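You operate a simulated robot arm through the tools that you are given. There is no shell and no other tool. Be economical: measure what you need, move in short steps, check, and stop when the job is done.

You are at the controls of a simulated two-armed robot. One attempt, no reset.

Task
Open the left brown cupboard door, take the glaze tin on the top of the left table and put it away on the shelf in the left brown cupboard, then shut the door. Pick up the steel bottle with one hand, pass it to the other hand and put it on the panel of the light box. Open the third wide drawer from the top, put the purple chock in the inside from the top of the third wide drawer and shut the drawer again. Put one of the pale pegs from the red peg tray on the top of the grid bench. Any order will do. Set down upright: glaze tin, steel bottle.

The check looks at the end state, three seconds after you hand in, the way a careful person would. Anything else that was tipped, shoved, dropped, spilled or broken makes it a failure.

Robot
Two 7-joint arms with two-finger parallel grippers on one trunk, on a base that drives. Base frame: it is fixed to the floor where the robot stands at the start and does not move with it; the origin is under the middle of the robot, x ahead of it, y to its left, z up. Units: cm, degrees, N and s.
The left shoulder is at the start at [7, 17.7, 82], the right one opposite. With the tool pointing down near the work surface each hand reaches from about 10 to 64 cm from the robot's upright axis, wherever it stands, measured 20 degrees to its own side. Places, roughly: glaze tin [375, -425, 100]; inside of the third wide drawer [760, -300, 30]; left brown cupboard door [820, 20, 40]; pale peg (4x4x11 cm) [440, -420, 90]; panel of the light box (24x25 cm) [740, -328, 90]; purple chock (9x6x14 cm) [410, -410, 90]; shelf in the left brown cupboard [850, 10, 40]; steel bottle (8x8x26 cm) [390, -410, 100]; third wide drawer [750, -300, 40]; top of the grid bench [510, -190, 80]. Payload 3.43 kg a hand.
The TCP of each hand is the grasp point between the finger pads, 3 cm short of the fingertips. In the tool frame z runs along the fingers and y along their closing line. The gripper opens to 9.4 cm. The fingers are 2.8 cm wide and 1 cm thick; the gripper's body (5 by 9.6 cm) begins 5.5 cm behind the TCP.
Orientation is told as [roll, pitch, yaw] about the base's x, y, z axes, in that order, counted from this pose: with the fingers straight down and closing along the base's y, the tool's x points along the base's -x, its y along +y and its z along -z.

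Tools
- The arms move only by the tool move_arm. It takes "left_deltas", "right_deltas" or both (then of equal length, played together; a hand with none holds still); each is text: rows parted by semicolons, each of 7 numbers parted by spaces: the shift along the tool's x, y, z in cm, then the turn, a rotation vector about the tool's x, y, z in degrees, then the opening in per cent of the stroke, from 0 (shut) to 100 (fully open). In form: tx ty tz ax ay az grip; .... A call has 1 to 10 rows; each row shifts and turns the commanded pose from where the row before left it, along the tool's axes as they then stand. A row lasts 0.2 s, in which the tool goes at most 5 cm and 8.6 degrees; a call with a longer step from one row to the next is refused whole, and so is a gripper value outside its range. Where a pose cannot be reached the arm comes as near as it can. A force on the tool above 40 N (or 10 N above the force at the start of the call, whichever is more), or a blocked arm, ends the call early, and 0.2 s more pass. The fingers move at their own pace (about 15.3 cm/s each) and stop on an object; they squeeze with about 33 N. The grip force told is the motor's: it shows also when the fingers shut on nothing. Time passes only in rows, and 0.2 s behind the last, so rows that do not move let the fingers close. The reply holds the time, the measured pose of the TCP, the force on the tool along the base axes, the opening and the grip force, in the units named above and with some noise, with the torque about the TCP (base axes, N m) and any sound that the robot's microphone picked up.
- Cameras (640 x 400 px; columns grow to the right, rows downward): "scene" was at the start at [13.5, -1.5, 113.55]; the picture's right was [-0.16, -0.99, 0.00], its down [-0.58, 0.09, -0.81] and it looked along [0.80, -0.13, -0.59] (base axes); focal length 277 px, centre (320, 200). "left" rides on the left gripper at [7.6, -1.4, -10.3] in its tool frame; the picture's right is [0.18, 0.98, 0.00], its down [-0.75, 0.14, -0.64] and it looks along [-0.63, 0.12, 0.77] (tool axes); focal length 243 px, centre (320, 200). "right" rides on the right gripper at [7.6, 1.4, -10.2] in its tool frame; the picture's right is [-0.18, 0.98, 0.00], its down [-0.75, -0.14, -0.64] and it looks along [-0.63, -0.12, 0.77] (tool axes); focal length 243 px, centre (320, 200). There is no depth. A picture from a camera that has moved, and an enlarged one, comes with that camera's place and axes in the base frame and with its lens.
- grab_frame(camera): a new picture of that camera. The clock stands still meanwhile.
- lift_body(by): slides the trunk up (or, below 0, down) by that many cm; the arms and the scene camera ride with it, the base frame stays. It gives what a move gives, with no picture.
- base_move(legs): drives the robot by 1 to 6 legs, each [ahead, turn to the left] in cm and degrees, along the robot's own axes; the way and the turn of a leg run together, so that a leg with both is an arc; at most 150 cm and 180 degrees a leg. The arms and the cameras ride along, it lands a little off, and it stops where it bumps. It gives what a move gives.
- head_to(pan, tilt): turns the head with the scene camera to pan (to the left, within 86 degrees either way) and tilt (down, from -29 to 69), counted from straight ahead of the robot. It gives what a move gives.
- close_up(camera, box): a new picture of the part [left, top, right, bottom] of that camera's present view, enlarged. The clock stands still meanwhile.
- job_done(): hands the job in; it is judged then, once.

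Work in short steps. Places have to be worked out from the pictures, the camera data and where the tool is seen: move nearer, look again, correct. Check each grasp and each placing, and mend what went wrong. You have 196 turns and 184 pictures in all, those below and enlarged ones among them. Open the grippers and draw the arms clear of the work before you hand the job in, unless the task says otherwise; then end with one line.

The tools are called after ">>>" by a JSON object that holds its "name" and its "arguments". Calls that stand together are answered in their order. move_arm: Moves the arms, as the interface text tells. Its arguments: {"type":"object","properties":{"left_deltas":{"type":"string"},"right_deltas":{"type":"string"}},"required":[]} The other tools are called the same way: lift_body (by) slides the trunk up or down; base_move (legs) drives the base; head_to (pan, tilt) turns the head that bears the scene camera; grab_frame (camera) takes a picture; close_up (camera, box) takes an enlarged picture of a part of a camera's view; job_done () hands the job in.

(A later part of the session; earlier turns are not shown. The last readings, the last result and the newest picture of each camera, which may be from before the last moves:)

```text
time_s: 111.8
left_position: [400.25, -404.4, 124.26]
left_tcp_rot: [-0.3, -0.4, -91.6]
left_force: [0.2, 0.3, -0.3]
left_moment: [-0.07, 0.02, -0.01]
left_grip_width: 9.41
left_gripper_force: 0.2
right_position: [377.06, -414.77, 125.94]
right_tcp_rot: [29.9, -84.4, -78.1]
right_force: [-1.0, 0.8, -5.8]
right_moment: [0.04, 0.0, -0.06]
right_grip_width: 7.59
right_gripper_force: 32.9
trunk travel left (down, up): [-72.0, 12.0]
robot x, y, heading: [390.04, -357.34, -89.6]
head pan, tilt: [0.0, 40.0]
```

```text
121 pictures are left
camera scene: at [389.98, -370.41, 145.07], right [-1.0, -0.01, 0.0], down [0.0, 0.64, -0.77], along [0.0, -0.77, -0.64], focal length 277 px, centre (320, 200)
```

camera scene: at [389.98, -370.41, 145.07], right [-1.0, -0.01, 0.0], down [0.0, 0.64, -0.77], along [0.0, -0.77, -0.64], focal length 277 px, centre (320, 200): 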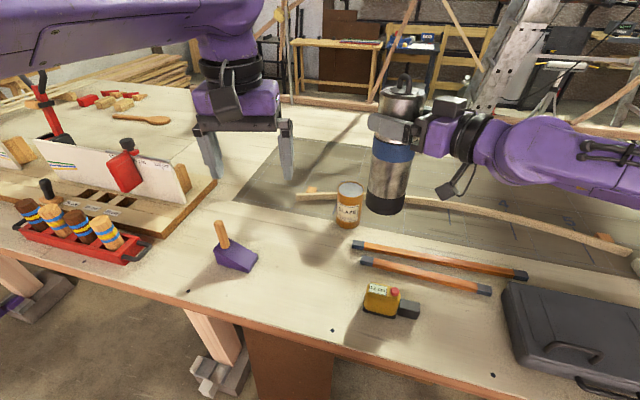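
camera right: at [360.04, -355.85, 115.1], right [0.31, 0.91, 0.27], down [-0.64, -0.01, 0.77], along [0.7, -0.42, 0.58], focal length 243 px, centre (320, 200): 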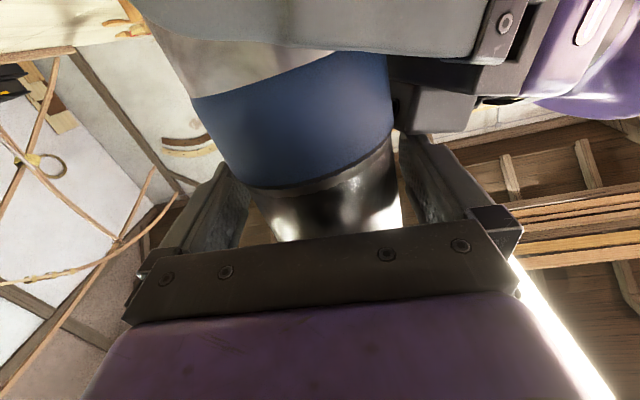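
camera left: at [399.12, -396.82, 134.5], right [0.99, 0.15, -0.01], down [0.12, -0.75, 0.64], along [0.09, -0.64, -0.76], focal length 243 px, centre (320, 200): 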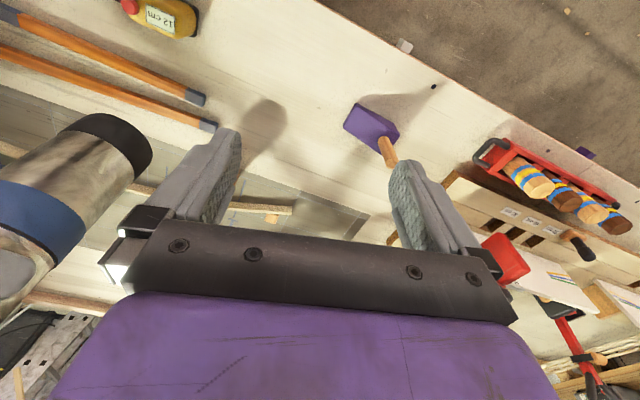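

Again with smaller rows.

>>> {"name": "move_arm", "arguments": {"left_deltas": "-2.5 3.1 0 0 0 0 100; -2.5 3.1 0 0 0 0 100; -2.5 3.1 0 0 0 0 100; -2.5 3.1 0 0 0 0 100; 0 0 4 0 0 0 100; 0 0 4 0 0 0 100; 0 0 3 0 0 0 100; 0 0 0 0 0 0 100"}}

>>> {"name": "grab_frame", "arguments": {"camera": "left"}}

>>> {"name": "close_up", "arguments": {"camera": "scene", "box": [130, 150, 330, 290]}}

```text
time_s: 113.6
left_position: [412.33, -415.54, 112.67]
left_tcp_rot: [-0.4, 0.0, -91.7]
left_force: [0.4, -0.8, -0.3]
left_moment: [0.0, -0.04, 0.03]
left_grip_width: 9.41
left_gripper_force: 0.0
right_position: [376.81, -415.62, 125.61]
right_tcp_rot: [31.0, -84.0, -79.2]
right_force: [-0.4, 0.4, -6.4]
right_moment: [0.0, 0.02, 0.06]
right_grip_width: 7.57
right_gripper_force: 33.0
trunk travel left (down, up): [-72.0, 12.0]
robot x, y, heading: [390.07, -357.68, -89.8]
head pan, tilt: [0.0, 40.0]
```

```text
120 pictures are left
camera left: at [411.1, -407.97, 123.02], right [0.99, 0.15, -0.01], down [0.12, -0.76, 0.64], along [0.09, -0.63, -0.77], focal length 243 px, centre (320, 200)
```

left: 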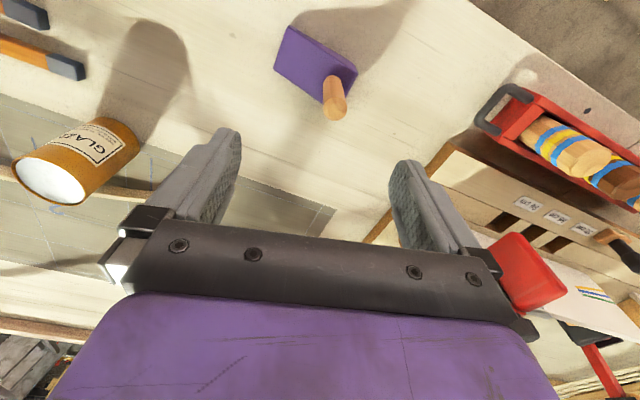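

```text
2.86 times, centred on (230, 220) of scene
camera zoom: at [389.88, -371.28, 144.97], right [-1.0, -0.01, 0.0], down [0.0, 0.64, -0.77], along [0.0, -0.77, -0.64], focal length 791 px, centre (577, 143)
```

zoom: 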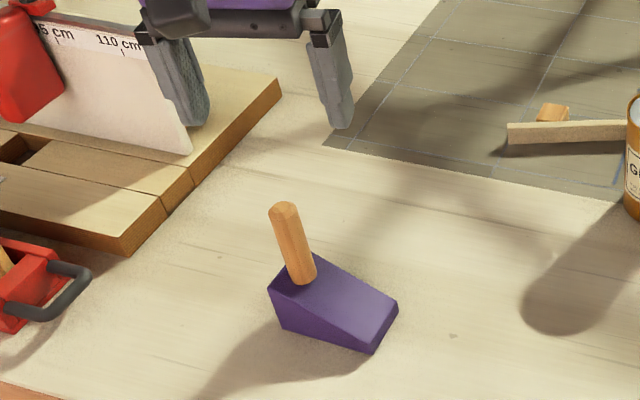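

The handle is at ≈(412.8,-414.6), vertical. Small correction and descend to z≈100, then close.

>>> {"name": "move_arm", "arguments": {"left_deltas": "0.8 0.5 3.5 0 0 0 100; 0 0 3.5 0 0 0 100; 0 0 3 0 0 0 100; 0 0 2.7 0 0 0 100; 0 0 0 0 0 0 100; 0 0 0 0 0 0 0; 0 0 0 0 0 0 0; 0 0 0 0 0 0 0; 0 0 0 0 0 0 0"}}

>>> {"name": "close_up", "arguments": {"camera": "scene", "box": [130, 150, 330, 290]}}

```text
time_s: 115.6
left_position: [412.74, -414.82, 100.14]
left_tcp_rot: [-0.3, 0.0, -91.7]
left_force: [-0.3, 0.4, -0.1]
left_moment: [0.07, 0.0, 0.01]
left_grip_width: 2.19
left_gripper_force: 32.7
right_position: [376.9, -415.59, 125.55]
right_tcp_rot: [30.9, -83.9, -79.1]
right_force: [-0.1, 0.2, -6.3]
right_moment: [-0.04, 0.0, 0.02]
right_grip_width: 7.61
right_gripper_force: 32.9
trunk travel left (down, up): [-72.0, 12.0]
robot x, y, heading: [390.13, -357.67, -89.8]
head pan, tilt: [0.0, 40.0]
```

```text
2.86 times, centred on (230, 220) of scene
camera zoom: at [389.9, -371.35, 144.96], right [-1.0, -0.01, 0.0], down [0.0, 0.64, -0.77], along [0.0, -0.77, -0.64], focal length 791 px, centre (577, 143)
```

zoom: 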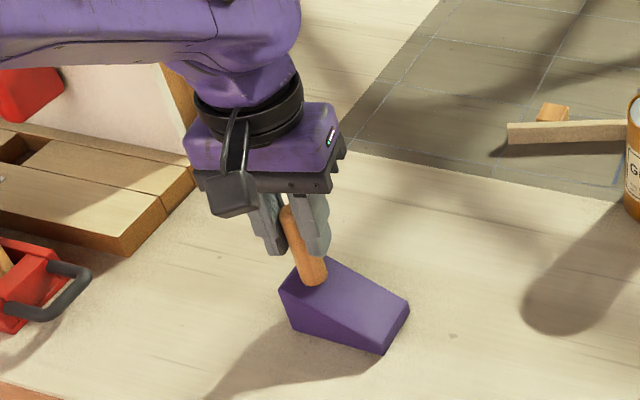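

Handle gripped (2.2 cm). I lift it, then back the base off and face the drawers' side of the shop.

>>> {"name": "move_arm", "arguments": {"left_deltas": "0 0 -2 0 0 0 0; 0 0 -4 0 0 0 0; 0 0 -4 0 0 0 0; 0 0 -4 0 0 0 0; 3 -1 -2 0 0 0 0; 4 -2 0 0 0 0 0; 4 -2 0 0 0 0 0; 0 0 0 0 0 0 0"}}

>>> {"name": "base_move", "arguments": {"legs": [[-75, 0], [0, 87]]}}

>>> {"name": "head_to", "arguments": {"pan": 0, "tilt": 15}}

>>> {"name": "grab_frame", "arguments": {"camera": "scene"}}

```text
time_s: 117.4
left_position: [408.2, -403.48, 116.01]
left_tcp_rot: [-0.5, 0.3, -91.7]
left_force: [2.2, -0.7, -1.9]
left_moment: [0.02, -0.04, 0.02]
left_grip_width: 2.17
left_gripper_force: 33.9
right_position: [377.02, -415.7, 125.59]
right_tcp_rot: [30.4, -84.0, -78.7]
right_force: [1.0, -0.3, -6.2]
right_moment: [-0.01, 0.06, -0.02]
right_grip_width: 7.58
right_gripper_force: 32.9
trunk travel left (down, up): [-72.0, 12.0]
robot x, y, heading: [390.4, -357.97, -89.5]
head pan, tilt: [0.0, 40.0]
```

```text
time_s: 125.1
left_position: [436.71, -267.44, 116.0]
left_tcp_rot: [-0.4, 0.1, -5.5]
left_force: [0.1, 0.0, -1.4]
left_moment: [0.03, 0.0, 0.02]
left_grip_width: 2.15
left_gripper_force: 32.9
right_position: [446.59, -299.32, 125.57]
right_tcp_rot: [30.8, -83.9, 6.9]
right_force: [0.1, 0.3, -5.8]
right_moment: [-0.01, 0.02, -0.01]
right_grip_width: 7.59
right_gripper_force: 32.5
trunk travel left (down, up): [-72.0, 12.0]
robot x, y, heading: [389.6, -282.47, -3.6]
head pan, tilt: [0.0, 40.0]
```

```text
time_s: 126.0
left_position: [436.62, -267.55, 115.89]
left_tcp_rot: [-0.5, 0.0, -5.5]
left_force: [-0.3, 0.1, -1.6]
left_moment: [0.02, -0.02, -0.04]
left_grip_width: 2.14
left_gripper_force: 33.0
right_position: [446.59, -299.26, 125.66]
right_tcp_rot: [30.8, -83.8, 7.0]
right_force: [1.0, 0.0, -6.0]
right_moment: [0.0, -0.04, -0.01]
right_grip_width: 7.6
right_gripper_force: 32.8
trunk travel left (down, up): [-72.0, 12.0]
robot x, y, heading: [389.36, -282.45, -3.4]
head pan, tilt: [0.0, 15.0]
```

```text
117 pictures are left
camera scene: at [403.85, -283.48, 148.9], right [-0.06, -1.0, 0.0], down [-0.26, 0.02, -0.97], along [0.96, -0.06, -0.26], focal length 277 px, centre (320, 200)
```

scene: 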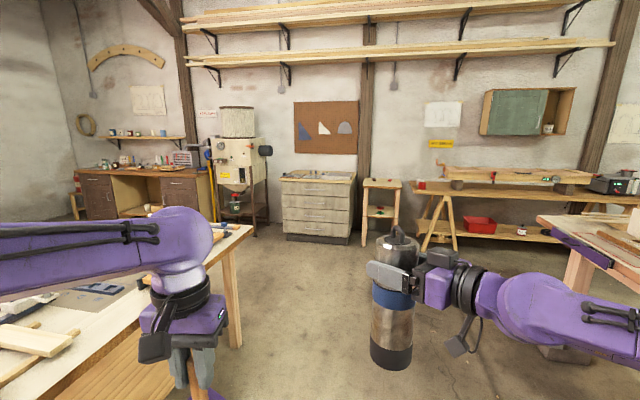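

The drawer cabinet is straight ahead; the brown cupboard desk is to its left. Zoom in.

>>> {"name": "close_up", "arguments": {"camera": "scene", "box": [260, 150, 400, 250]}}

>>> {"name": "close_up", "arguments": {"camera": "scene", "box": [60, 130, 220, 240]}}

```text
4.00 times, centred on (330, 200) of scene
camera zoom: at [403.85, -283.48, 148.9], right [-0.06, -1.0, 0.0], down [-0.26, 0.02, -0.97], along [0.96, -0.06, -0.26], focal length 1108 px, centre (280, 200)
```

zoom: 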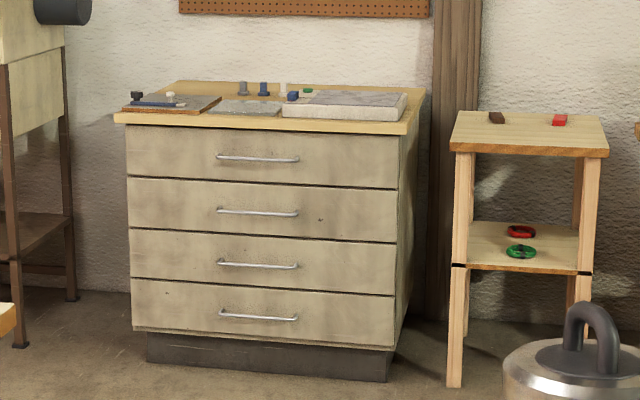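

```text
3.64 times, centred on (140, 185) of scene
camera zoom: at [403.85, -283.48, 148.9], right [-0.06, -1.0, 0.0], down [-0.26, 0.02, -0.97], along [0.96, -0.06, -0.26], focal length 1007 px, centre (974, 254)
```

zoom: 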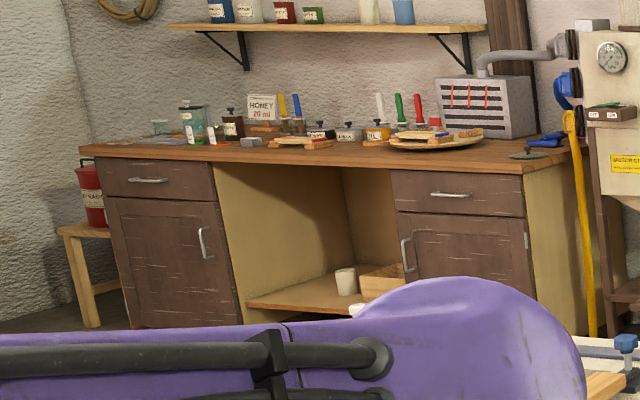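

The cabinet faces along heading ≈-15°, light box on its top right. I drive to ≈(635,-284) and turn to face it.

>>> {"name": "base_move", "arguments": {"legs": [[0, 3.2], [145, 0], [100, 0], [0, -15]]}}

>>> {"name": "head_to", "arguments": {"pan": 0, "tilt": 35}}

>>> {"name": "grab_frame", "arguments": {"camera": "scene"}}

```text
time_s: 139.2
left_position: [682.06, -276.03, 116.02]
left_tcp_rot: [-0.5, 0.1, -16.5]
left_force: [-0.1, -0.1, -1.9]
left_moment: [-0.02, 0.0, 0.04]
left_grip_width: 2.09
left_gripper_force: 33.2
right_position: [685.7, -309.19, 125.55]
right_tcp_rot: [30.7, -83.8, -3.6]
right_force: [-0.8, 0.0, -5.9]
right_moment: [-0.05, 0.02, -0.02]
right_grip_width: 7.59
right_gripper_force: 33.3
trunk travel left (down, up): [-72.0, 12.0]
robot x, y, heading: [632.91, -281.34, -14.2]
head pan, tilt: [0.0, 15.0]
```

```text
time_s: 140.1
left_position: [681.99, -276.2, 116.03]
left_tcp_rot: [-0.3, 0.1, -16.5]
left_force: [0.0, -0.3, -1.2]
left_moment: [0.06, -0.02, -0.01]
left_grip_width: 2.11
left_gripper_force: 33.2
right_position: [685.78, -309.34, 125.66]
right_tcp_rot: [30.9, -83.8, -3.9]
right_force: [-0.2, -0.7, -5.7]
right_moment: [-0.04, 0.01, -0.01]
right_grip_width: 7.54
right_gripper_force: 32.8
trunk travel left (down, up): [-72.0, 12.0]
robot x, y, heading: [632.93, -281.77, -14.5]
head pan, tilt: [0.0, 35.0]
```

```text
114 pictures are left
camera scene: at [646.23, -285.55, 145.72], right [-0.25, -0.97, 0.0], down [-0.56, 0.14, -0.82], along [0.79, -0.2, -0.57], focal length 277 px, centre (320, 200)
```

scene: 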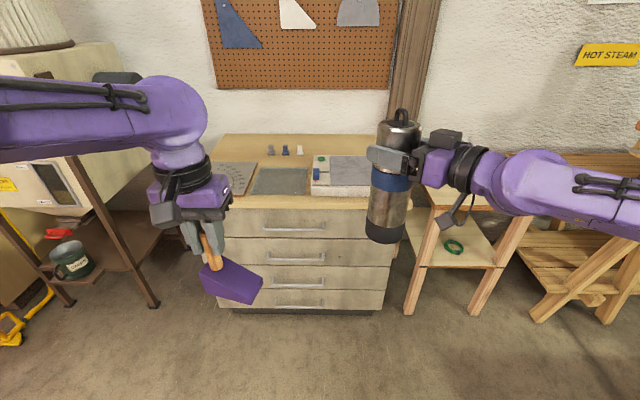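

I zoom in on the light box.

>>> {"name": "close_up", "arguments": {"camera": "scene", "box": [210, 130, 410, 320]}}

```text
2.11 times, centred on (310, 225) of scene
camera zoom: at [646.23, -285.55, 145.72], right [-0.25, -0.97, 0.0], down [-0.56, 0.14, -0.82], along [0.79, -0.2, -0.57], focal length 583 px, centre (341, 147)
```

zoom: 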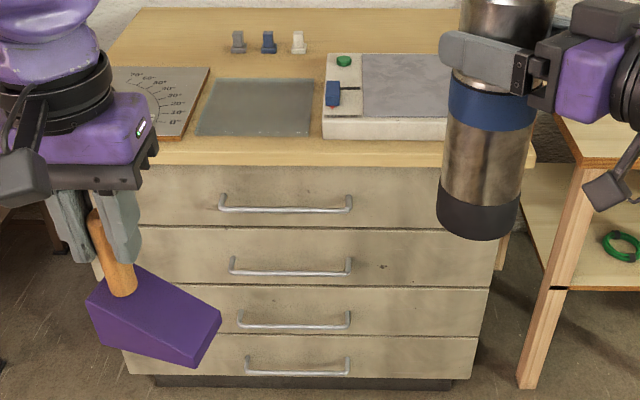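

Panel top ≈z 87, centre ≈(744,-327.5); bottle base is ≈19.5 below the right TCP. I drive 48 cm forward, leaving the bottle high.

>>> {"name": "base_move", "arguments": {"legs": [[48, 0]]}}

>>> {"name": "head_to", "arguments": {"pan": -10, "tilt": 50}}

>>> {"name": "grab_frame", "arguments": {"camera": "scene"}}

```text
time_s: 142.9
left_position: [727.68, -287.53, 116.04]
left_tcp_rot: [-0.4, 0.1, -16.3]
left_force: [-0.2, -0.2, -1.1]
left_moment: [0.02, -0.01, -0.01]
left_grip_width: 2.13
left_gripper_force: 33.1
right_position: [731.46, -320.84, 125.63]
right_tcp_rot: [30.7, -84.0, -3.7]
right_force: [-0.9, -0.1, -5.3]
right_moment: [0.0, 0.02, -0.01]
right_grip_width: 7.59
right_gripper_force: 33.0
trunk travel left (down, up): [-72.0, 12.0]
robot x, y, heading: [678.78, -293.51, -14.4]
head pan, tilt: [0.0, 35.0]
```

```text
time_s: 143.7
left_position: [727.74, -287.72, 115.9]
left_tcp_rot: [-0.4, 0.2, -16.3]
left_force: [0.8, -0.3, -0.8]
left_moment: [0.05, -0.04, -0.04]
left_grip_width: 2.12
left_gripper_force: 33.3
right_position: [731.62, -320.8, 125.58]
right_tcp_rot: [30.8, -83.9, -3.5]
right_force: [-0.6, 0.1, -5.9]
right_moment: [-0.01, 0.02, -0.04]
right_grip_width: 7.6
right_gripper_force: 32.3
trunk travel left (down, up): [-72.0, 12.0]
robot x, y, heading: [678.76, -293.51, -14.3]
head pan, tilt: [-10.0, 50.0]
```

```text
112 pictures are left
camera scene: at [690.55, -298.16, 143.54], right [-0.41, -0.91, 0.0], down [-0.7, 0.31, -0.64], along [0.59, -0.26, -0.77], focal length 277 px, centre (320, 200)
```

scene: 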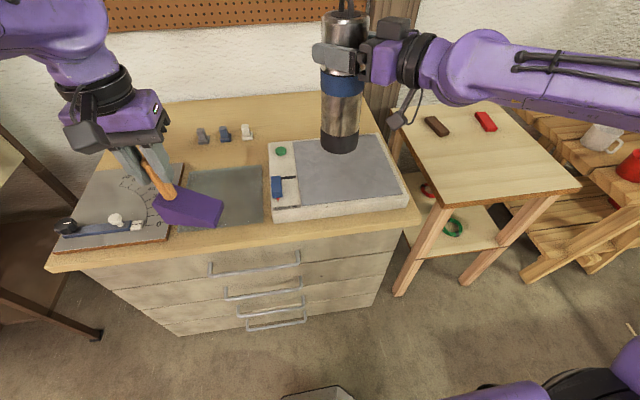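

Light box fully visible; panel centre ≈(739.5,-327). I shift the bottle over it while still high, then check.

>>> {"name": "move_arm", "arguments": {"right_deltas": "0 -3 1.4 0 0 0 0; 0 -3 1.4 0 0 0 0; 0 -3 1.4 0 0 0 0; 3 0 0 0 0 0 0; 3 0 0 0 0 0 0; 0 0 0 0 0 0 0"}}

>>> {"name": "grab_frame", "arguments": {"camera": "scene"}}

>>> {"name": "grab_frame", "arguments": {"camera": "right"}}

```text
time_s: 145.1
left_position: [727.64, -287.64, 115.95]
left_tcp_rot: [-0.4, 0.0, -16.3]
left_force: [0.0, 0.0, -1.5]
left_moment: [0.02, 0.01, -0.02]
left_grip_width: 2.12
left_gripper_force: 33.0
right_position: [738.73, -326.8, 118.73]
right_tcp_rot: [30.3, -83.9, -3.3]
right_force: [0.3, 0.1, -6.6]
right_moment: [-0.01, -0.01, 0.03]
right_grip_width: 7.6
right_gripper_force: 33.0
trunk travel left (down, up): [-72.0, 12.0]
robot x, y, heading: [678.72, -293.47, -14.2]
head pan, tilt: [-10.0, 50.0]
```

```text
111 pictures are left
camera scene: at [690.51, -298.1, 143.54], right [-0.41, -0.91, 0.0], down [-0.7, 0.31, -0.64], along [0.59, -0.26, -0.77], focal length 277 px, centre (320, 200)
```

scene: 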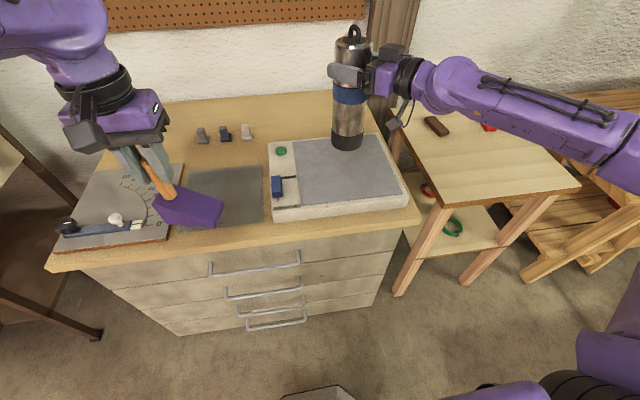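

```text
110 pictures are left
camera right: at [728.13, -330.25, 112.23], right [-0.43, 0.87, 0.24], down [-0.43, -0.42, 0.8], along [0.8, 0.24, 0.55], focal length 243 px, centre (320, 200)
```

right: 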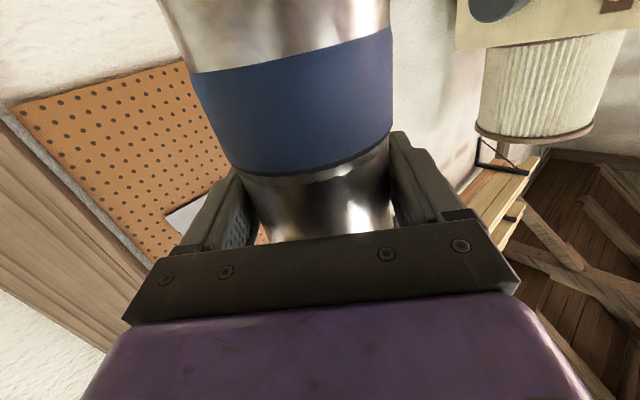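

The bottle hangs centred over the panel, ≈10 cm above. I lower in small steps watching the force.

>>> {"name": "move_arm", "arguments": {"right_deltas": "2.5 0 0 0 0 0 0; 2.5 0 0 0 0 0 0; 1 0 0 0 0 0 0; 1 0 0 0 0 0 0; 0 0 0 0 0 0 0"}}

>>> {"name": "close_up", "arguments": {"camera": "scene", "box": [250, 20, 420, 230]}}

```text
time_s: 146.2
left_position: [727.65, -287.65, 116.04]
left_tcp_rot: [-0.5, 0.0, -16.3]
left_force: [0.0, 0.5, -1.6]
left_moment: [0.03, 0.01, 0.01]
left_grip_width: 2.17
left_gripper_force: 32.9
right_position: [737.9, -326.73, 111.78]
right_tcp_rot: [30.8, -83.9, -3.8]
right_force: [0.1, 0.5, -6.8]
right_moment: [0.0, 0.0, 0.0]
right_grip_width: 7.61
right_gripper_force: 32.8
trunk travel left (down, up): [-72.0, 12.0]
robot x, y, heading: [678.79, -293.56, -14.2]
head pan, tilt: [-10.0, 50.0]
```

```text
1.90 times, centred on (335, 125) of scene
camera zoom: at [690.49, -298.15, 143.54], right [-0.41, -0.91, 0.0], down [-0.7, 0.31, -0.64], along [0.59, -0.26, -0.77], focal length 528 px, centre (291, 343)
```

zoom: 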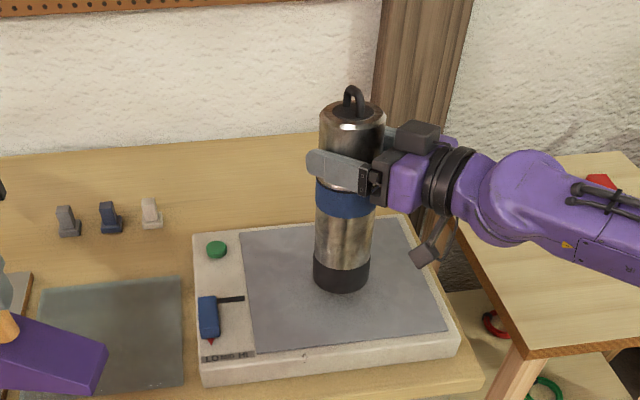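

Still in the air; I continue down in 0.7 cm steps.

>>> {"name": "move_arm", "arguments": {"right_deltas": "0.7 0 0 0 0 0 0; 0.7 0 0 0 0 0 0; 0.7 0 0 0 0 0 0; 0.7 0 0 0 0 0 0; 0.5 0 0 0 0 0 0; 0 0 0 0 0 0 0"}}

>>> {"name": "close_up", "arguments": {"camera": "scene", "box": [250, 20, 420, 230]}}

```text
time_s: 147.7
left_position: [727.28, -287.51, 116.2]
left_tcp_rot: [-0.5, -0.2, -16.3]
left_force: [0.4, -0.5, -1.8]
left_moment: [0.02, 0.01, -0.04]
left_grip_width: 2.13
left_gripper_force: 33.1
right_position: [737.29, -326.66, 109.16]
right_tcp_rot: [30.2, -84.5, -3.1]
right_force: [2.9, -1.1, 19.4]
right_moment: [-0.45, -1.0, -0.01]
right_grip_width: 7.63
right_gripper_force: 33.0
trunk travel left (down, up): [-72.0, 12.0]
robot x, y, heading: [678.66, -293.56, -14.1]
head pan, tilt: [-10.0, 50.0]
```

```text
1.90 times, centred on (335, 125) of scene
camera zoom: at [690.12, -297.97, 143.62], right [-0.41, -0.91, 0.0], down [-0.7, 0.31, -0.64], along [0.59, -0.26, -0.76], focal length 528 px, centre (291, 343)
```

zoom: 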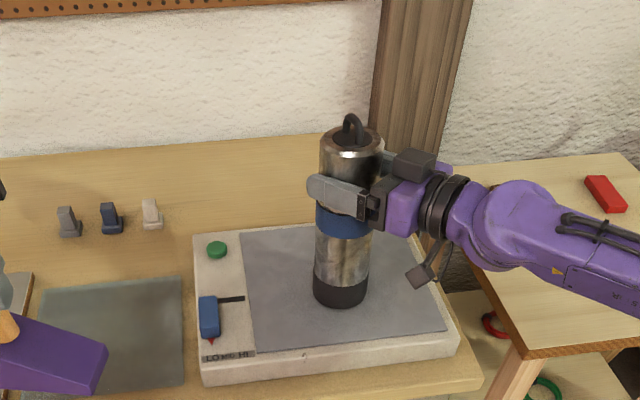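

Contact (≈25 N). I ease up 0.5 cm... then open the hand and look.

>>> {"name": "move_arm", "arguments": {"right_deltas": "-0.5 0 0 0 0 0 0; 0 0 0 0 0 0 0"}}

>>> {"name": "move_arm", "arguments": {"right_deltas": "0 0 0 0 0 0 100; 0 0 0 0 0 0 100; 0 0 0 0 0 0 100"}}

>>> {"name": "close_up", "arguments": {"camera": "scene", "box": [250, 20, 420, 230]}}

```text
time_s: 148.2
left_position: [727.56, -287.65, 116.06]
left_tcp_rot: [-0.5, 0.0, -16.3]
left_force: [-0.3, 1.0, -1.4]
left_moment: [0.03, 0.02, 0.02]
left_grip_width: 2.13
left_gripper_force: 33.9
right_position: [737.45, -326.61, 109.1]
right_tcp_rot: [30.3, -83.9, -3.2]
right_force: [-0.5, -1.4, 11.0]
right_moment: [-0.44, -0.18, -0.06]
right_grip_width: 7.59
right_gripper_force: 33.1
trunk travel left (down, up): [-72.0, 12.0]
robot x, y, heading: [678.76, -293.97, -13.9]
head pan, tilt: [-10.0, 50.0]
```

```text
time_s: 149.1
left_position: [727.61, -287.57, 115.93]
left_tcp_rot: [-0.4, 0.1, -16.3]
left_force: [-1.0, 0.3, -1.3]
left_moment: [0.01, -0.04, -0.04]
left_grip_width: 2.14
left_gripper_force: 33.0
right_position: [737.56, -326.76, 109.01]
right_tcp_rot: [30.6, -83.9, -3.5]
right_force: [0.2, 0.6, -0.1]
right_moment: [-0.03, -0.05, -0.01]
right_grip_width: 9.42
right_gripper_force: 0.0
trunk travel left (down, up): [-72.0, 12.0]
robot x, y, heading: [678.38, -293.2, -14.3]
head pan, tilt: [-10.0, 50.0]
```

```text
1.90 times, centred on (335, 125) of scene
camera zoom: at [690.41, -298.09, 143.55], right [-0.41, -0.91, 0.0], down [-0.7, 0.31, -0.64], along [0.59, -0.26, -0.77], focal length 528 px, centre (291, 343)
```

zoom: 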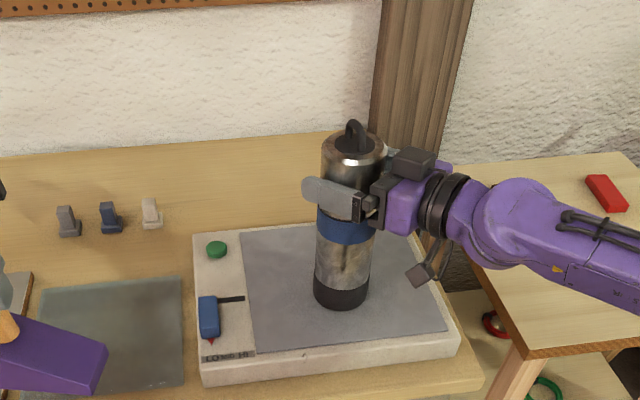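

Bottle stands. I withdraw the right hand straight back along its fingers.

>>> {"name": "move_arm", "arguments": {"right_deltas": "0 0 -1.5 0 0 0 100; 0 0 -2 0 0 0 100; 0 0 -3 0 0 0 100; 0 0 -3 0 0 0 100; 0 0 -4 0 0 0 100; 0 0 0 0 0 0 100"}}

>>> {"name": "grab_frame", "arguments": {"camera": "scene"}}

```text
time_s: 150.4
left_position: [727.79, -287.6, 116.02]
left_tcp_rot: [-0.5, 0.1, -16.3]
left_force: [-0.6, 0.0, -0.6]
left_moment: [0.03, 0.01, 0.0]
left_grip_width: 2.13
left_gripper_force: 32.9
right_position: [725.7, -332.88, 110.25]
right_tcp_rot: [30.5, -83.8, -3.4]
right_force: [0.0, 0.0, 0.1]
right_moment: [0.01, 0.02, 0.01]
right_grip_width: 9.39
right_gripper_force: 0.1
trunk travel left (down, up): [-72.0, 12.0]
robot x, y, heading: [678.98, -293.65, -14.0]
head pan, tilt: [-10.0, 50.0]
```

```text
106 pictures are left
camera scene: at [690.52, -298.09, 143.54], right [-0.41, -0.91, 0.0], down [-0.7, 0.31, -0.64], along [0.59, -0.26, -0.77], focal length 277 px, centre (320, 200)
```

scene: 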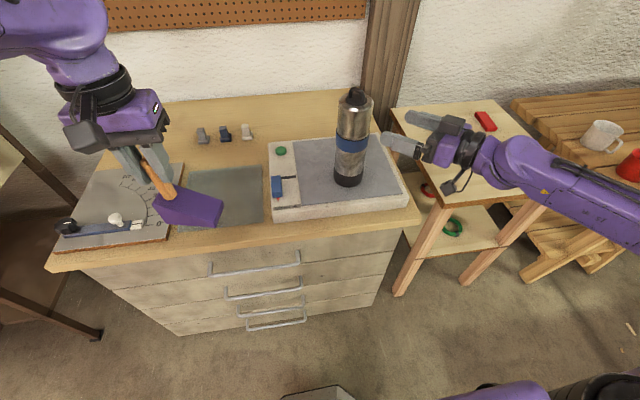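

Bottle is on the panel, upright. Next the drawer: I back off and shift a little left to clear room for lowering and pulling.

>>> {"name": "base_move", "arguments": {"legs": [[-20, 0], [0, -20], [-42, 0], [0, 20]]}}

>>> {"name": "move_arm", "arguments": {"right_deltas": "0 0 0 8.4 0 0 60; 0 0 0 8.4 0 0 60; 0 0 0 8.4 0 0 60; 0 0 0 8.4 0 0 60; 0 0 0 8.4 0 0 60; 0 0 0 0 0 0 60"}}

>>> {"name": "lift_body", "arguments": {"by": -52}}

>>> {"name": "head_to", "arguments": {"pan": 0, "tilt": 20}}

>>> {"name": "grab_frame", "arguments": {"camera": "scene"}}

```text
time_s: 156.4
left_position: [673.99, -259.26, 116.14]
left_tcp_rot: [-0.4, 0.2, -15.8]
left_force: [-0.4, -0.3, -1.4]
left_moment: [0.04, 0.0, 0.01]
left_grip_width: 2.13
left_gripper_force: 33.6
right_position: [672.31, -304.54, 110.3]
right_tcp_rot: [30.9, -83.9, -3.2]
right_force: [0.1, 0.8, 0.1]
right_moment: [-0.02, 0.02, 0.03]
right_grip_width: 9.4
right_gripper_force: 0.0
trunk travel left (down, up): [-72.0, 12.0]
robot x, y, heading: [624.9, -265.3, -13.6]
head pan, tilt: [-10.0, 50.0]
```

```text
time_s: 157.8
left_position: [673.77, -259.13, 116.07]
left_tcp_rot: [-0.4, 0.1, -15.8]
left_force: [-0.2, -0.7, -2.5]
left_moment: [0.01, -0.02, 0.02]
left_grip_width: 2.13
left_gripper_force: 32.9
right_position: [672.24, -304.55, 109.86]
right_tcp_rot: [-11.4, -83.0, 0.3]
right_force: [-0.1, -0.3, 0.3]
right_moment: [0.01, 0.02, 0.0]
right_grip_width: 5.63
right_gripper_force: 0.1
right hand out of reach, approached as far as the arm can: row 1, 2, 3
trunk travel left (down, up): [-72.0, 12.0]
robot x, y, heading: [625.41, -265.68, -13.7]
head pan, tilt: [-10.0, 50.0]
```

```text
refused: -52 is not a number from -40 to 40
```

```text
time_s: 158.7
left_position: [673.89, -259.13, 116.04]
left_tcp_rot: [-0.4, 0.1, -15.8]
left_force: [-0.7, -0.1, -2.2]
left_moment: [0.05, -0.04, 0.0]
left_grip_width: 2.17
left_gripper_force: 33.1
right_position: [672.28, -304.48, 109.9]
right_tcp_rot: [-11.8, -82.9, 0.7]
right_force: [0.5, -0.4, 0.3]
right_moment: [0.01, -0.01, 0.0]
right_grip_width: 5.63
right_gripper_force: 0.0
trunk travel left (down, up): [-72.0, 12.0]
robot x, y, heading: [624.44, -265.48, -13.8]
head pan, tilt: [0.0, 20.0]
```

```text
105 pictures are left
camera scene: at [638.71, -269.09, 148.1], right [-0.24, -0.97, 0.0], down [-0.33, 0.08, -0.94], along [0.91, -0.22, -0.34], focal length 277 px, centre (320, 200)
```

scene: 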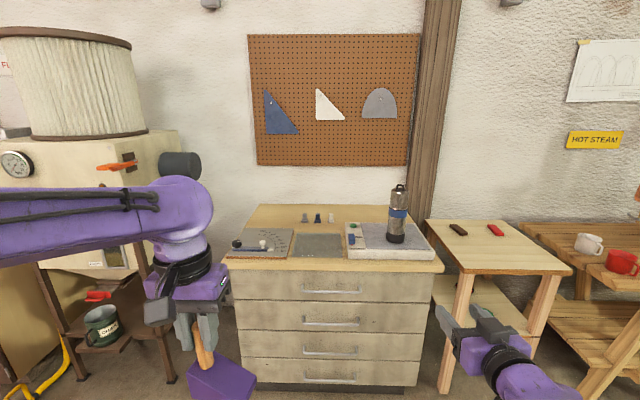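

I lower the trunk in two steps and roll the right hand 90° so its fingers close vertically on the handle bar.

>>> {"name": "lift_body", "arguments": {"by": -40}}

>>> {"name": "lift_body", "arguments": {"by": -14}}

>>> {"name": "move_arm", "arguments": {"right_deltas": "0 0 0 0 0 -8.5 60; 0 0 0 0 0 -8.5 60; 0 0 0 0 0 -8.5 60; 0 0 0 0 0 -8.5 60; 0 0 0 0 0 -8.5 60; 0 0 0 0 0 -8.5 60; 0 0 0 0 0 -8.5 60; 0 0 0 0 0 -8.5 60; 0 0 0 0 0 -8.5 60; 0 0 0 0 0 -8.5 60"}}

>>> {"name": "head_to", "arguments": {"pan": 0, "tilt": 25}}

>>> {"name": "grab_frame", "arguments": {"camera": "scene"}}

>>> {"name": "grab_frame", "arguments": {"camera": "right"}}

```text
time_s: 162.6
left_position: [673.79, -259.14, 76.09]
left_tcp_rot: [-0.4, 0.1, -15.8]
left_force: [-0.1, 0.4, -2.0]
left_moment: [0.0, -0.03, -0.02]
left_grip_width: 2.13
left_gripper_force: 33.3
right_position: [672.13, -304.51, 70.04]
right_tcp_rot: [-11.8, -82.9, 0.7]
right_force: [0.0, -1.2, 0.0]
right_moment: [0.01, -0.01, -0.01]
right_grip_width: 5.65
right_gripper_force: 0.1
trunk travel left (down, up): [-32.0, 52.0]
robot x, y, heading: [625.02, -265.44, -13.9]
head pan, tilt: [0.0, 20.0]
```

```text
time_s: 164.2
left_position: [673.8, -259.16, 62.04]
left_tcp_rot: [-0.5, 0.0, -15.8]
left_force: [0.8, -0.1, -1.7]
left_moment: [0.0, -0.02, -0.04]
left_grip_width: 2.14
left_gripper_force: 33.1
right_position: [672.23, -304.55, 55.98]
right_tcp_rot: [-11.8, -82.8, 0.7]
right_force: [-0.7, -0.2, 0.4]
right_moment: [0.02, -0.01, -0.01]
right_grip_width: 5.63
right_gripper_force: 0.0
trunk travel left (down, up): [-18.0, 66.0]
robot x, y, heading: [624.68, -265.67, -13.7]
head pan, tilt: [0.0, 20.0]
```

```text
time_s: 166.4
left_position: [673.81, -259.16, 62.0]
left_tcp_rot: [-0.4, 0.1, -15.8]
left_force: [0.2, -0.3, -1.0]
left_moment: [0.03, -0.01, 0.02]
left_grip_width: 2.15
left_gripper_force: 33.0
right_position: [672.3, -304.46, 55.82]
right_tcp_rot: [-83.0, -3.4, 78.4]
right_force: [0.2, 0.2, -0.3]
right_moment: [0.0, 0.01, -0.01]
right_grip_width: 5.65
right_gripper_force: 0.1
trunk travel left (down, up): [-18.0, 66.0]
robot x, y, heading: [625.0, -265.24, -13.5]
head pan, tilt: [0.0, 20.0]
```

```text
time_s: 167.1
left_position: [673.84, -259.12, 62.02]
left_tcp_rot: [-0.3, 0.2, -15.8]
left_force: [-0.6, -0.2, -1.9]
left_moment: [0.03, -0.02, 0.02]
left_grip_width: 2.16
left_gripper_force: 33.4
right_position: [672.27, -304.51, 56.0]
right_tcp_rot: [-83.0, -3.5, 78.3]
right_force: [0.7, 0.5, -0.4]
right_moment: [-0.02, 0.02, 0.0]
right_grip_width: 5.63
right_gripper_force: 0.2
trunk travel left (down, up): [-18.0, 66.0]
robot x, y, heading: [624.91, -265.53, -13.6]
head pan, tilt: [0.0, 25.0]
```

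```text
104 pictures are left
camera scene: at [638.6, -269.06, 93.3], right [-0.24, -0.97, 0.0], down [-0.41, 0.1, -0.91], along [0.88, -0.22, -0.42], focal length 277 px, centre (320, 200)
```

scene: 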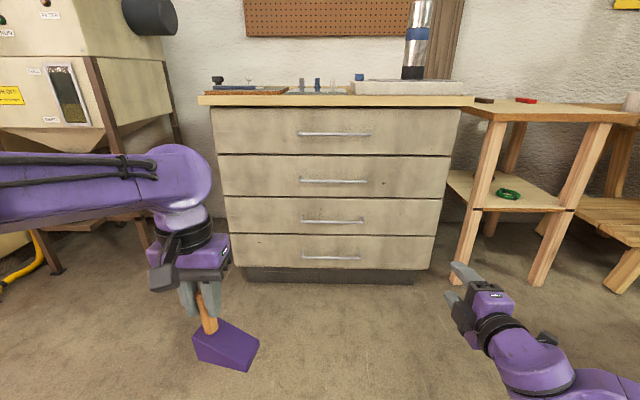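

```text
103 pictures are left
camera right: at [660.51, -309.89, 55.41], right [-0.07, 0.26, -0.96], down [-0.46, 0.85, 0.26], along [0.89, 0.46, 0.06], focal length 243 px, centre (320, 200)
```

right: 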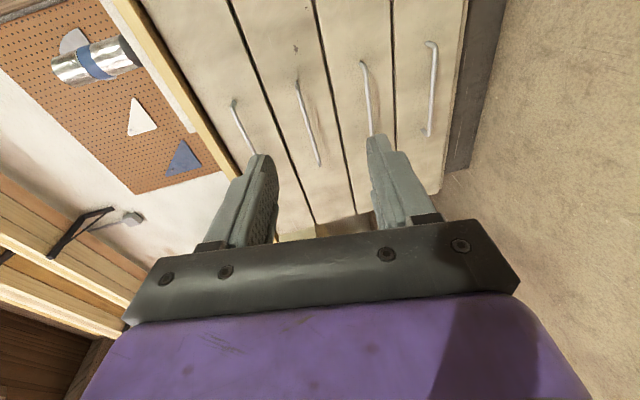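

Handle 3 triangulates to ≈(729,-297,40). I raise the chock hand, and bring the right hand to handle height and lateral position.

>>> {"name": "move_arm", "arguments": {"left_deltas": "0 0 -3 0 0 0 0; 0 0 -3 0 0 0 0; 0 0 -3 0 0 0 0; 0 0 -3 0 0 0 0; 0 0 -3 0 0 0 0; 0 0 0 0 0 0 0; 0 0 0 0 0 0 0", "right_deltas": "-3.1 2.7 0 0 0 0 60; -3.1 2.7 0 0 0 0 60; -3.1 2.7 0 0 0 0 60; -3.1 2.7 0 0 0 0 60; -3.1 2.7 0 0 0 0 60; -3 2.5 0 0 0 0 60; 0 0 0 0 0 0 60"}}

>>> {"name": "base_move", "arguments": {"legs": [[35, 0]]}}

>>> {"name": "head_to", "arguments": {"pan": 0, "tilt": 45}}

>>> {"name": "grab_frame", "arguments": {"camera": "scene"}}

>>> {"name": "grab_frame", "arguments": {"camera": "right"}}

```text
time_s: 168.7
left_position: [673.91, -258.98, 76.96]
left_tcp_rot: [-0.5, 0.1, -15.9]
left_force: [0.0, -1.0, -3.1]
left_moment: [0.04, 0.01, -0.01]
left_grip_width: 2.15
left_gripper_force: 33.0
right_position: [674.31, -284.98, 41.22]
right_tcp_rot: [-82.8, -3.6, 78.5]
right_force: [0.0, 0.1, -0.4]
right_moment: [0.03, -0.01, -0.02]
right_grip_width: 5.64
right_gripper_force: 0.0
trunk travel left (down, up): [-18.0, 66.0]
robot x, y, heading: [624.97, -265.7, -13.8]
head pan, tilt: [0.0, 25.0]
```

```text
time_s: 171.0
left_position: [708.12, -267.39, 76.86]
left_tcp_rot: [-0.3, 0.2, -15.8]
left_force: [0.3, 0.0, -1.3]
left_moment: [0.01, -0.01, 0.03]
left_grip_width: 2.15
left_gripper_force: 32.6
right_position: [708.43, -293.25, 41.26]
right_tcp_rot: [-83.0, -3.6, 78.4]
right_force: [-0.9, 0.0, 0.1]
right_moment: [0.0, -0.01, 0.01]
right_grip_width: 5.61
right_gripper_force: 0.1
trunk travel left (down, up): [-18.0, 66.0]
robot x, y, heading: [658.99, -274.09, -13.5]
head pan, tilt: [0.0, 25.0]
```

```text
time_s: 171.8
left_position: [708.16, -267.43, 77.09]
left_tcp_rot: [-0.5, 0.1, -15.8]
left_force: [-0.2, 0.1, -2.1]
left_moment: [0.02, 0.01, 0.01]
left_grip_width: 2.13
left_gripper_force: 33.4
right_position: [708.37, -293.44, 41.31]
right_tcp_rot: [-83.0, -3.5, 78.4]
right_force: [-0.8, -0.9, 0.8]
right_moment: [0.03, 0.02, 0.03]
right_grip_width: 5.62
right_gripper_force: 0.0
trunk travel left (down, up): [-18.0, 66.0]
robot x, y, heading: [658.71, -273.75, -13.8]
head pan, tilt: [0.0, 45.0]
```

```text
102 pictures are left
camera scene: at [671.71, -277.15, 90.25], right [-0.24, -0.97, 0.0], down [-0.69, 0.17, -0.71], along [0.69, -0.17, -0.71], focal length 277 px, centre (320, 200)
```

scene: 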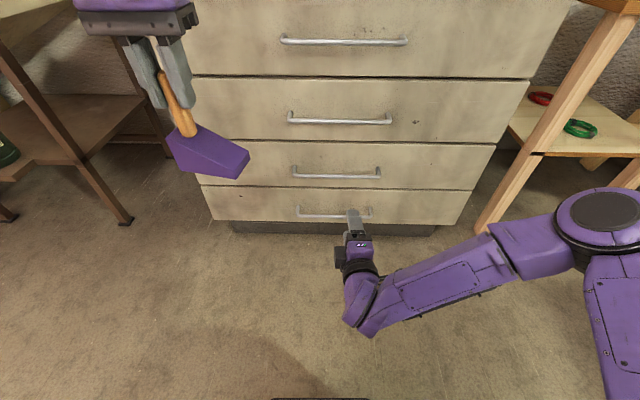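

```text
101 pictures are left
camera right: at [696.74, -298.78, 40.7], right [-0.07, 0.26, -0.96], down [-0.46, 0.85, 0.26], along [0.89, 0.46, 0.06], focal length 243 px, centre (320, 200)
```

right: 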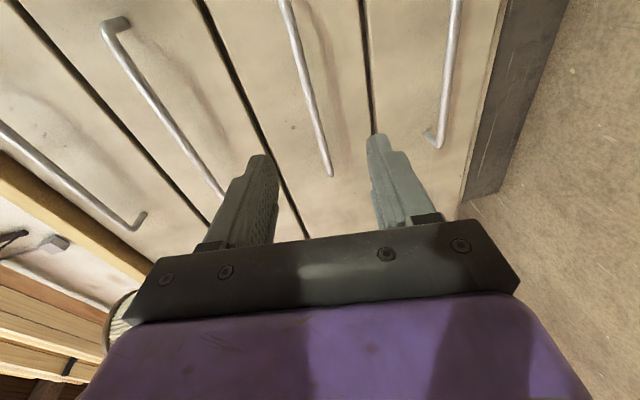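

The third handle lies between the finger heights at z≈40.4. I raise 1.4 cm, drive 12 cm, and check.

>>> {"name": "move_arm", "arguments": {"right_deltas": "0 -1.4 0 0 0 0 60; 0 0 0 0 0 0 60"}}

>>> {"name": "base_move", "arguments": {"legs": [[12, 0]]}}

>>> {"name": "grab_frame", "arguments": {"camera": "right"}}

>>> {"name": "grab_frame", "arguments": {"camera": "scene"}}

```text
time_s: 172.4
left_position: [708.05, -267.32, 77.02]
left_tcp_rot: [-0.4, 0.1, -15.7]
left_force: [-1.3, -0.6, -1.1]
left_moment: [0.01, -0.02, 0.03]
left_grip_width: 2.18
left_gripper_force: 32.7
right_position: [708.59, -293.37, 42.55]
right_tcp_rot: [-83.0, -3.5, 78.4]
right_force: [-0.3, 0.3, 0.5]
right_moment: [0.03, 0.0, -0.01]
right_grip_width: 5.64
right_gripper_force: 0.0
trunk travel left (down, up): [-18.0, 66.0]
robot x, y, heading: [659.35, -273.77, -13.6]
head pan, tilt: [0.0, 45.0]
```

```text
time_s: 173.6
left_position: [719.79, -270.33, 77.02]
left_tcp_rot: [-0.5, 0.1, -15.9]
left_force: [0.1, -0.1, -1.4]
left_moment: [0.04, 0.03, 0.03]
left_grip_width: 2.15
left_gripper_force: 33.2
right_position: [720.34, -296.4, 42.55]
right_tcp_rot: [-82.9, -3.5, 78.5]
right_force: [0.0, -0.5, 1.1]
right_moment: [0.02, -0.02, 0.01]
right_grip_width: 5.65
right_gripper_force: 0.0
trunk travel left (down, up): [-18.0, 66.0]
robot x, y, heading: [670.76, -276.74, -13.4]
head pan, tilt: [0.0, 45.0]
```

```text
100 pictures are left
camera right: at [708.65, -301.73, 42.07], right [-0.07, 0.26, -0.96], down [-0.46, 0.85, 0.26], along [0.89, 0.46, 0.06], focal length 243 px, centre (320, 200)
```

right: 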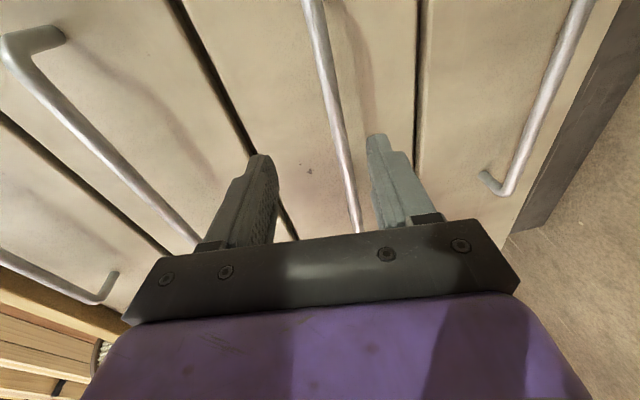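

```text
99 pictures are left
camera scene: at [683.44, -280.02, 90.24], right [-0.24, -0.97, 0.0], down [-0.69, 0.17, -0.71], along [0.69, -0.17, -0.71], focal length 277 px, centre (320, 200)
```

scene: 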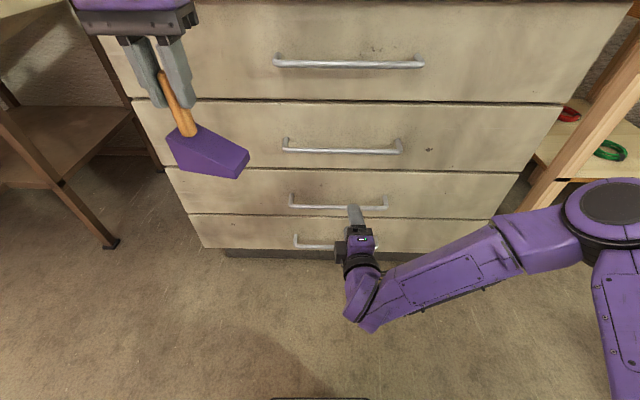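

Handle z≈40.5, 8.5 cm ahead. I lower 1 cm, advance 8 cm and close on the bar.

>>> {"name": "move_arm", "arguments": {"right_deltas": "0 1 0 0 0 0 60; 0 0 3 0 0 0 60; 0 0 3 0 0 0 60; 0 0 1.8 0 0 0 60; 0 0 0 0 0 0 60; 0 0 0 0 0 0 0; 0 0 0 0 0 0 0; 0 0 0 0 0 0 0"}}

>>> {"name": "grab_frame", "arguments": {"camera": "right"}}

>>> {"name": "close_up", "arguments": {"camera": "scene", "box": [240, 120, 460, 300]}}

```text
time_s: 175.4
left_position: [719.95, -270.42, 76.94]
left_tcp_rot: [-0.4, 0.2, -15.9]
left_force: [0.5, 0.9, -1.6]
left_moment: [0.03, 0.05, -0.01]
left_grip_width: 2.13
left_gripper_force: 32.8
right_position: [727.8, -297.77, 40.37]
right_tcp_rot: [-82.6, -3.5, 78.4]
right_force: [-7.1, 2.5, -23.3]
right_moment: [-1.06, 0.31, 0.12]
right_grip_width: 1.7
right_gripper_force: 45.2
trunk travel left (down, up): [-18.0, 66.0]
robot x, y, heading: [670.61, -276.8, -13.7]
head pan, tilt: [0.0, 45.0]
```

```text
98 pictures are left
camera right: at [716.01, -303.13, 39.91], right [-0.08, 0.26, -0.96], down [-0.46, 0.85, 0.27], along [0.89, 0.46, 0.06], focal length 243 px, centre (320, 200)
```

right: 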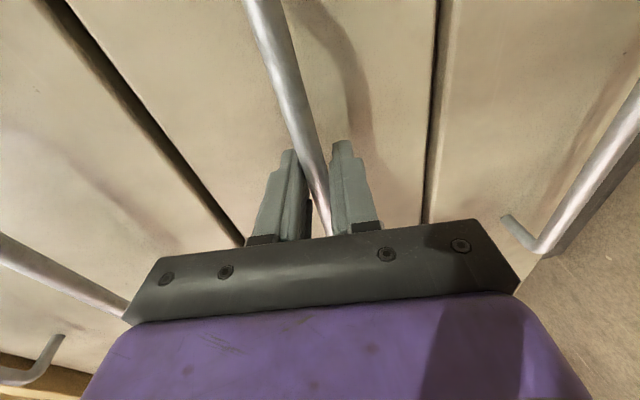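

```text
2.22 times, centred on (350, 210) of scene
camera zoom: at [683.6, -280.06, 90.19], right [-0.24, -0.97, 0.0], down [-0.69, 0.17, -0.71], along [0.69, -0.17, -0.71], focal length 616 px, centre (253, 178)
```

zoom: 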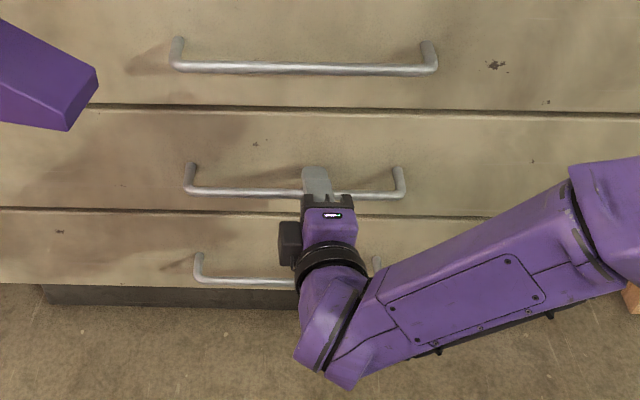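

Bar gripped. I ease 0.3 cm down and pull by driving the base back 14 cm first.

>>> {"name": "move_arm", "arguments": {"right_deltas": "0 0.3 0 0 0 0 0; 0 0 0 0 0 0 0"}}

>>> {"name": "base_move", "arguments": {"legs": [[-14, 0]]}}

>>> {"name": "grab_frame", "arguments": {"camera": "scene"}}

```text
time_s: 176.0
left_position: [719.91, -270.47, 77.01]
left_tcp_rot: [-0.5, 0.1, -15.8]
left_force: [0.4, -0.1, -0.9]
left_moment: [0.02, 0.0, 0.01]
left_grip_width: 2.12
left_gripper_force: 33.3
right_position: [727.6, -297.8, 40.37]
right_tcp_rot: [-83.0, -3.5, 78.3]
right_force: [-19.9, -0.5, -14.1]
right_moment: [-0.9, 0.31, 0.54]
right_grip_width: 1.71
right_gripper_force: 44.9
trunk travel left (down, up): [-18.0, 66.0]
robot x, y, heading: [670.93, -276.38, -14.0]
head pan, tilt: [0.0, 45.0]
```

```text
time_s: 177.5
left_position: [706.08, -266.96, 77.03]
left_tcp_rot: [-0.5, 0.1, -15.8]
left_force: [-0.6, 0.2, -1.3]
left_moment: [0.01, -0.01, -0.02]
left_grip_width: 2.15
left_gripper_force: 33.3
right_position: [713.9, -293.93, 40.33]
right_tcp_rot: [-83.0, -3.3, 78.9]
right_force: [1.3, 0.1, 0.8]
right_moment: [-1.06, 0.35, 0.15]
right_grip_width: 1.72
right_gripper_force: 45.3
trunk travel left (down, up): [-18.0, 66.0]
robot x, y, heading: [656.76, -273.19, -13.6]
head pan, tilt: [0.0, 45.0]
stopped in leg 1: the force on the tool passed its limit at 41 N (the readings are from after the stop); the commanded pose is now the measured one
```

```text
96 pictures are left
camera scene: at [669.67, -276.6, 90.26], right [-0.23, -0.97, 0.0], down [-0.69, 0.17, -0.71], along [0.69, -0.17, -0.71], focal length 277 px, centre (320, 200)
```

scene: 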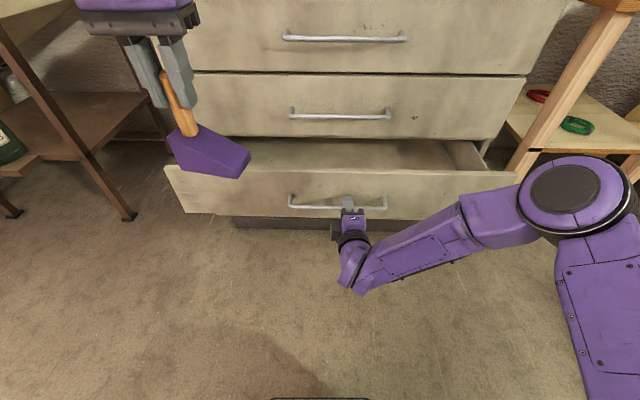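

It opens. Pull another 16 cm in two legs.

>>> {"name": "base_move", "arguments": {"legs": [[-8, 0], [-8, 0]]}}

>>> {"name": "grab_frame", "arguments": {"camera": "scene"}}

```text
time_s: 179.2
left_position: [692.68, -263.5, 77.01]
left_tcp_rot: [-0.6, 0.2, -15.8]
left_force: [-0.5, 0.4, -2.9]
left_moment: [-0.03, -0.01, 0.0]
left_grip_width: 2.13
left_gripper_force: 33.0
right_position: [700.41, -290.42, 40.37]
right_tcp_rot: [-82.8, -3.4, 79.6]
right_force: [0.1, 0.7, 2.1]
right_moment: [-1.06, 0.28, -0.01]
right_grip_width: 1.69
right_gripper_force: 45.0
trunk travel left (down, up): [-18.0, 66.0]
robot x, y, heading: [643.72, -270.0, -13.2]
head pan, tilt: [0.0, 45.0]
stopped in leg 2: the force on the tool passed its limit at 42 N (the readings are from after the stop); the commanded pose is now the measured one
```

```text
95 pictures are left
camera scene: at [656.25, -273.31, 90.26], right [-0.23, -0.97, 0.0], down [-0.69, 0.16, -0.71], along [0.69, -0.16, -0.71], focal length 277 px, centre (320, 200)
```

scene: 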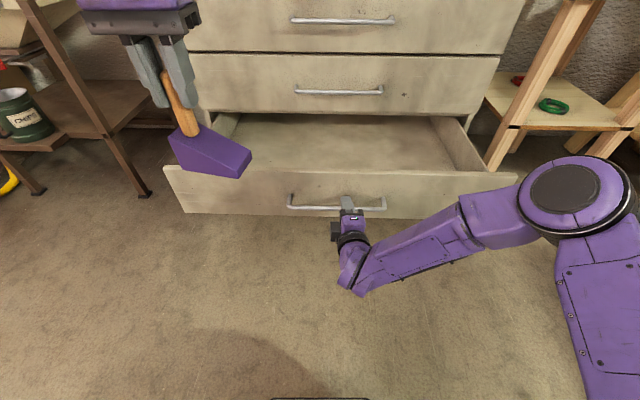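

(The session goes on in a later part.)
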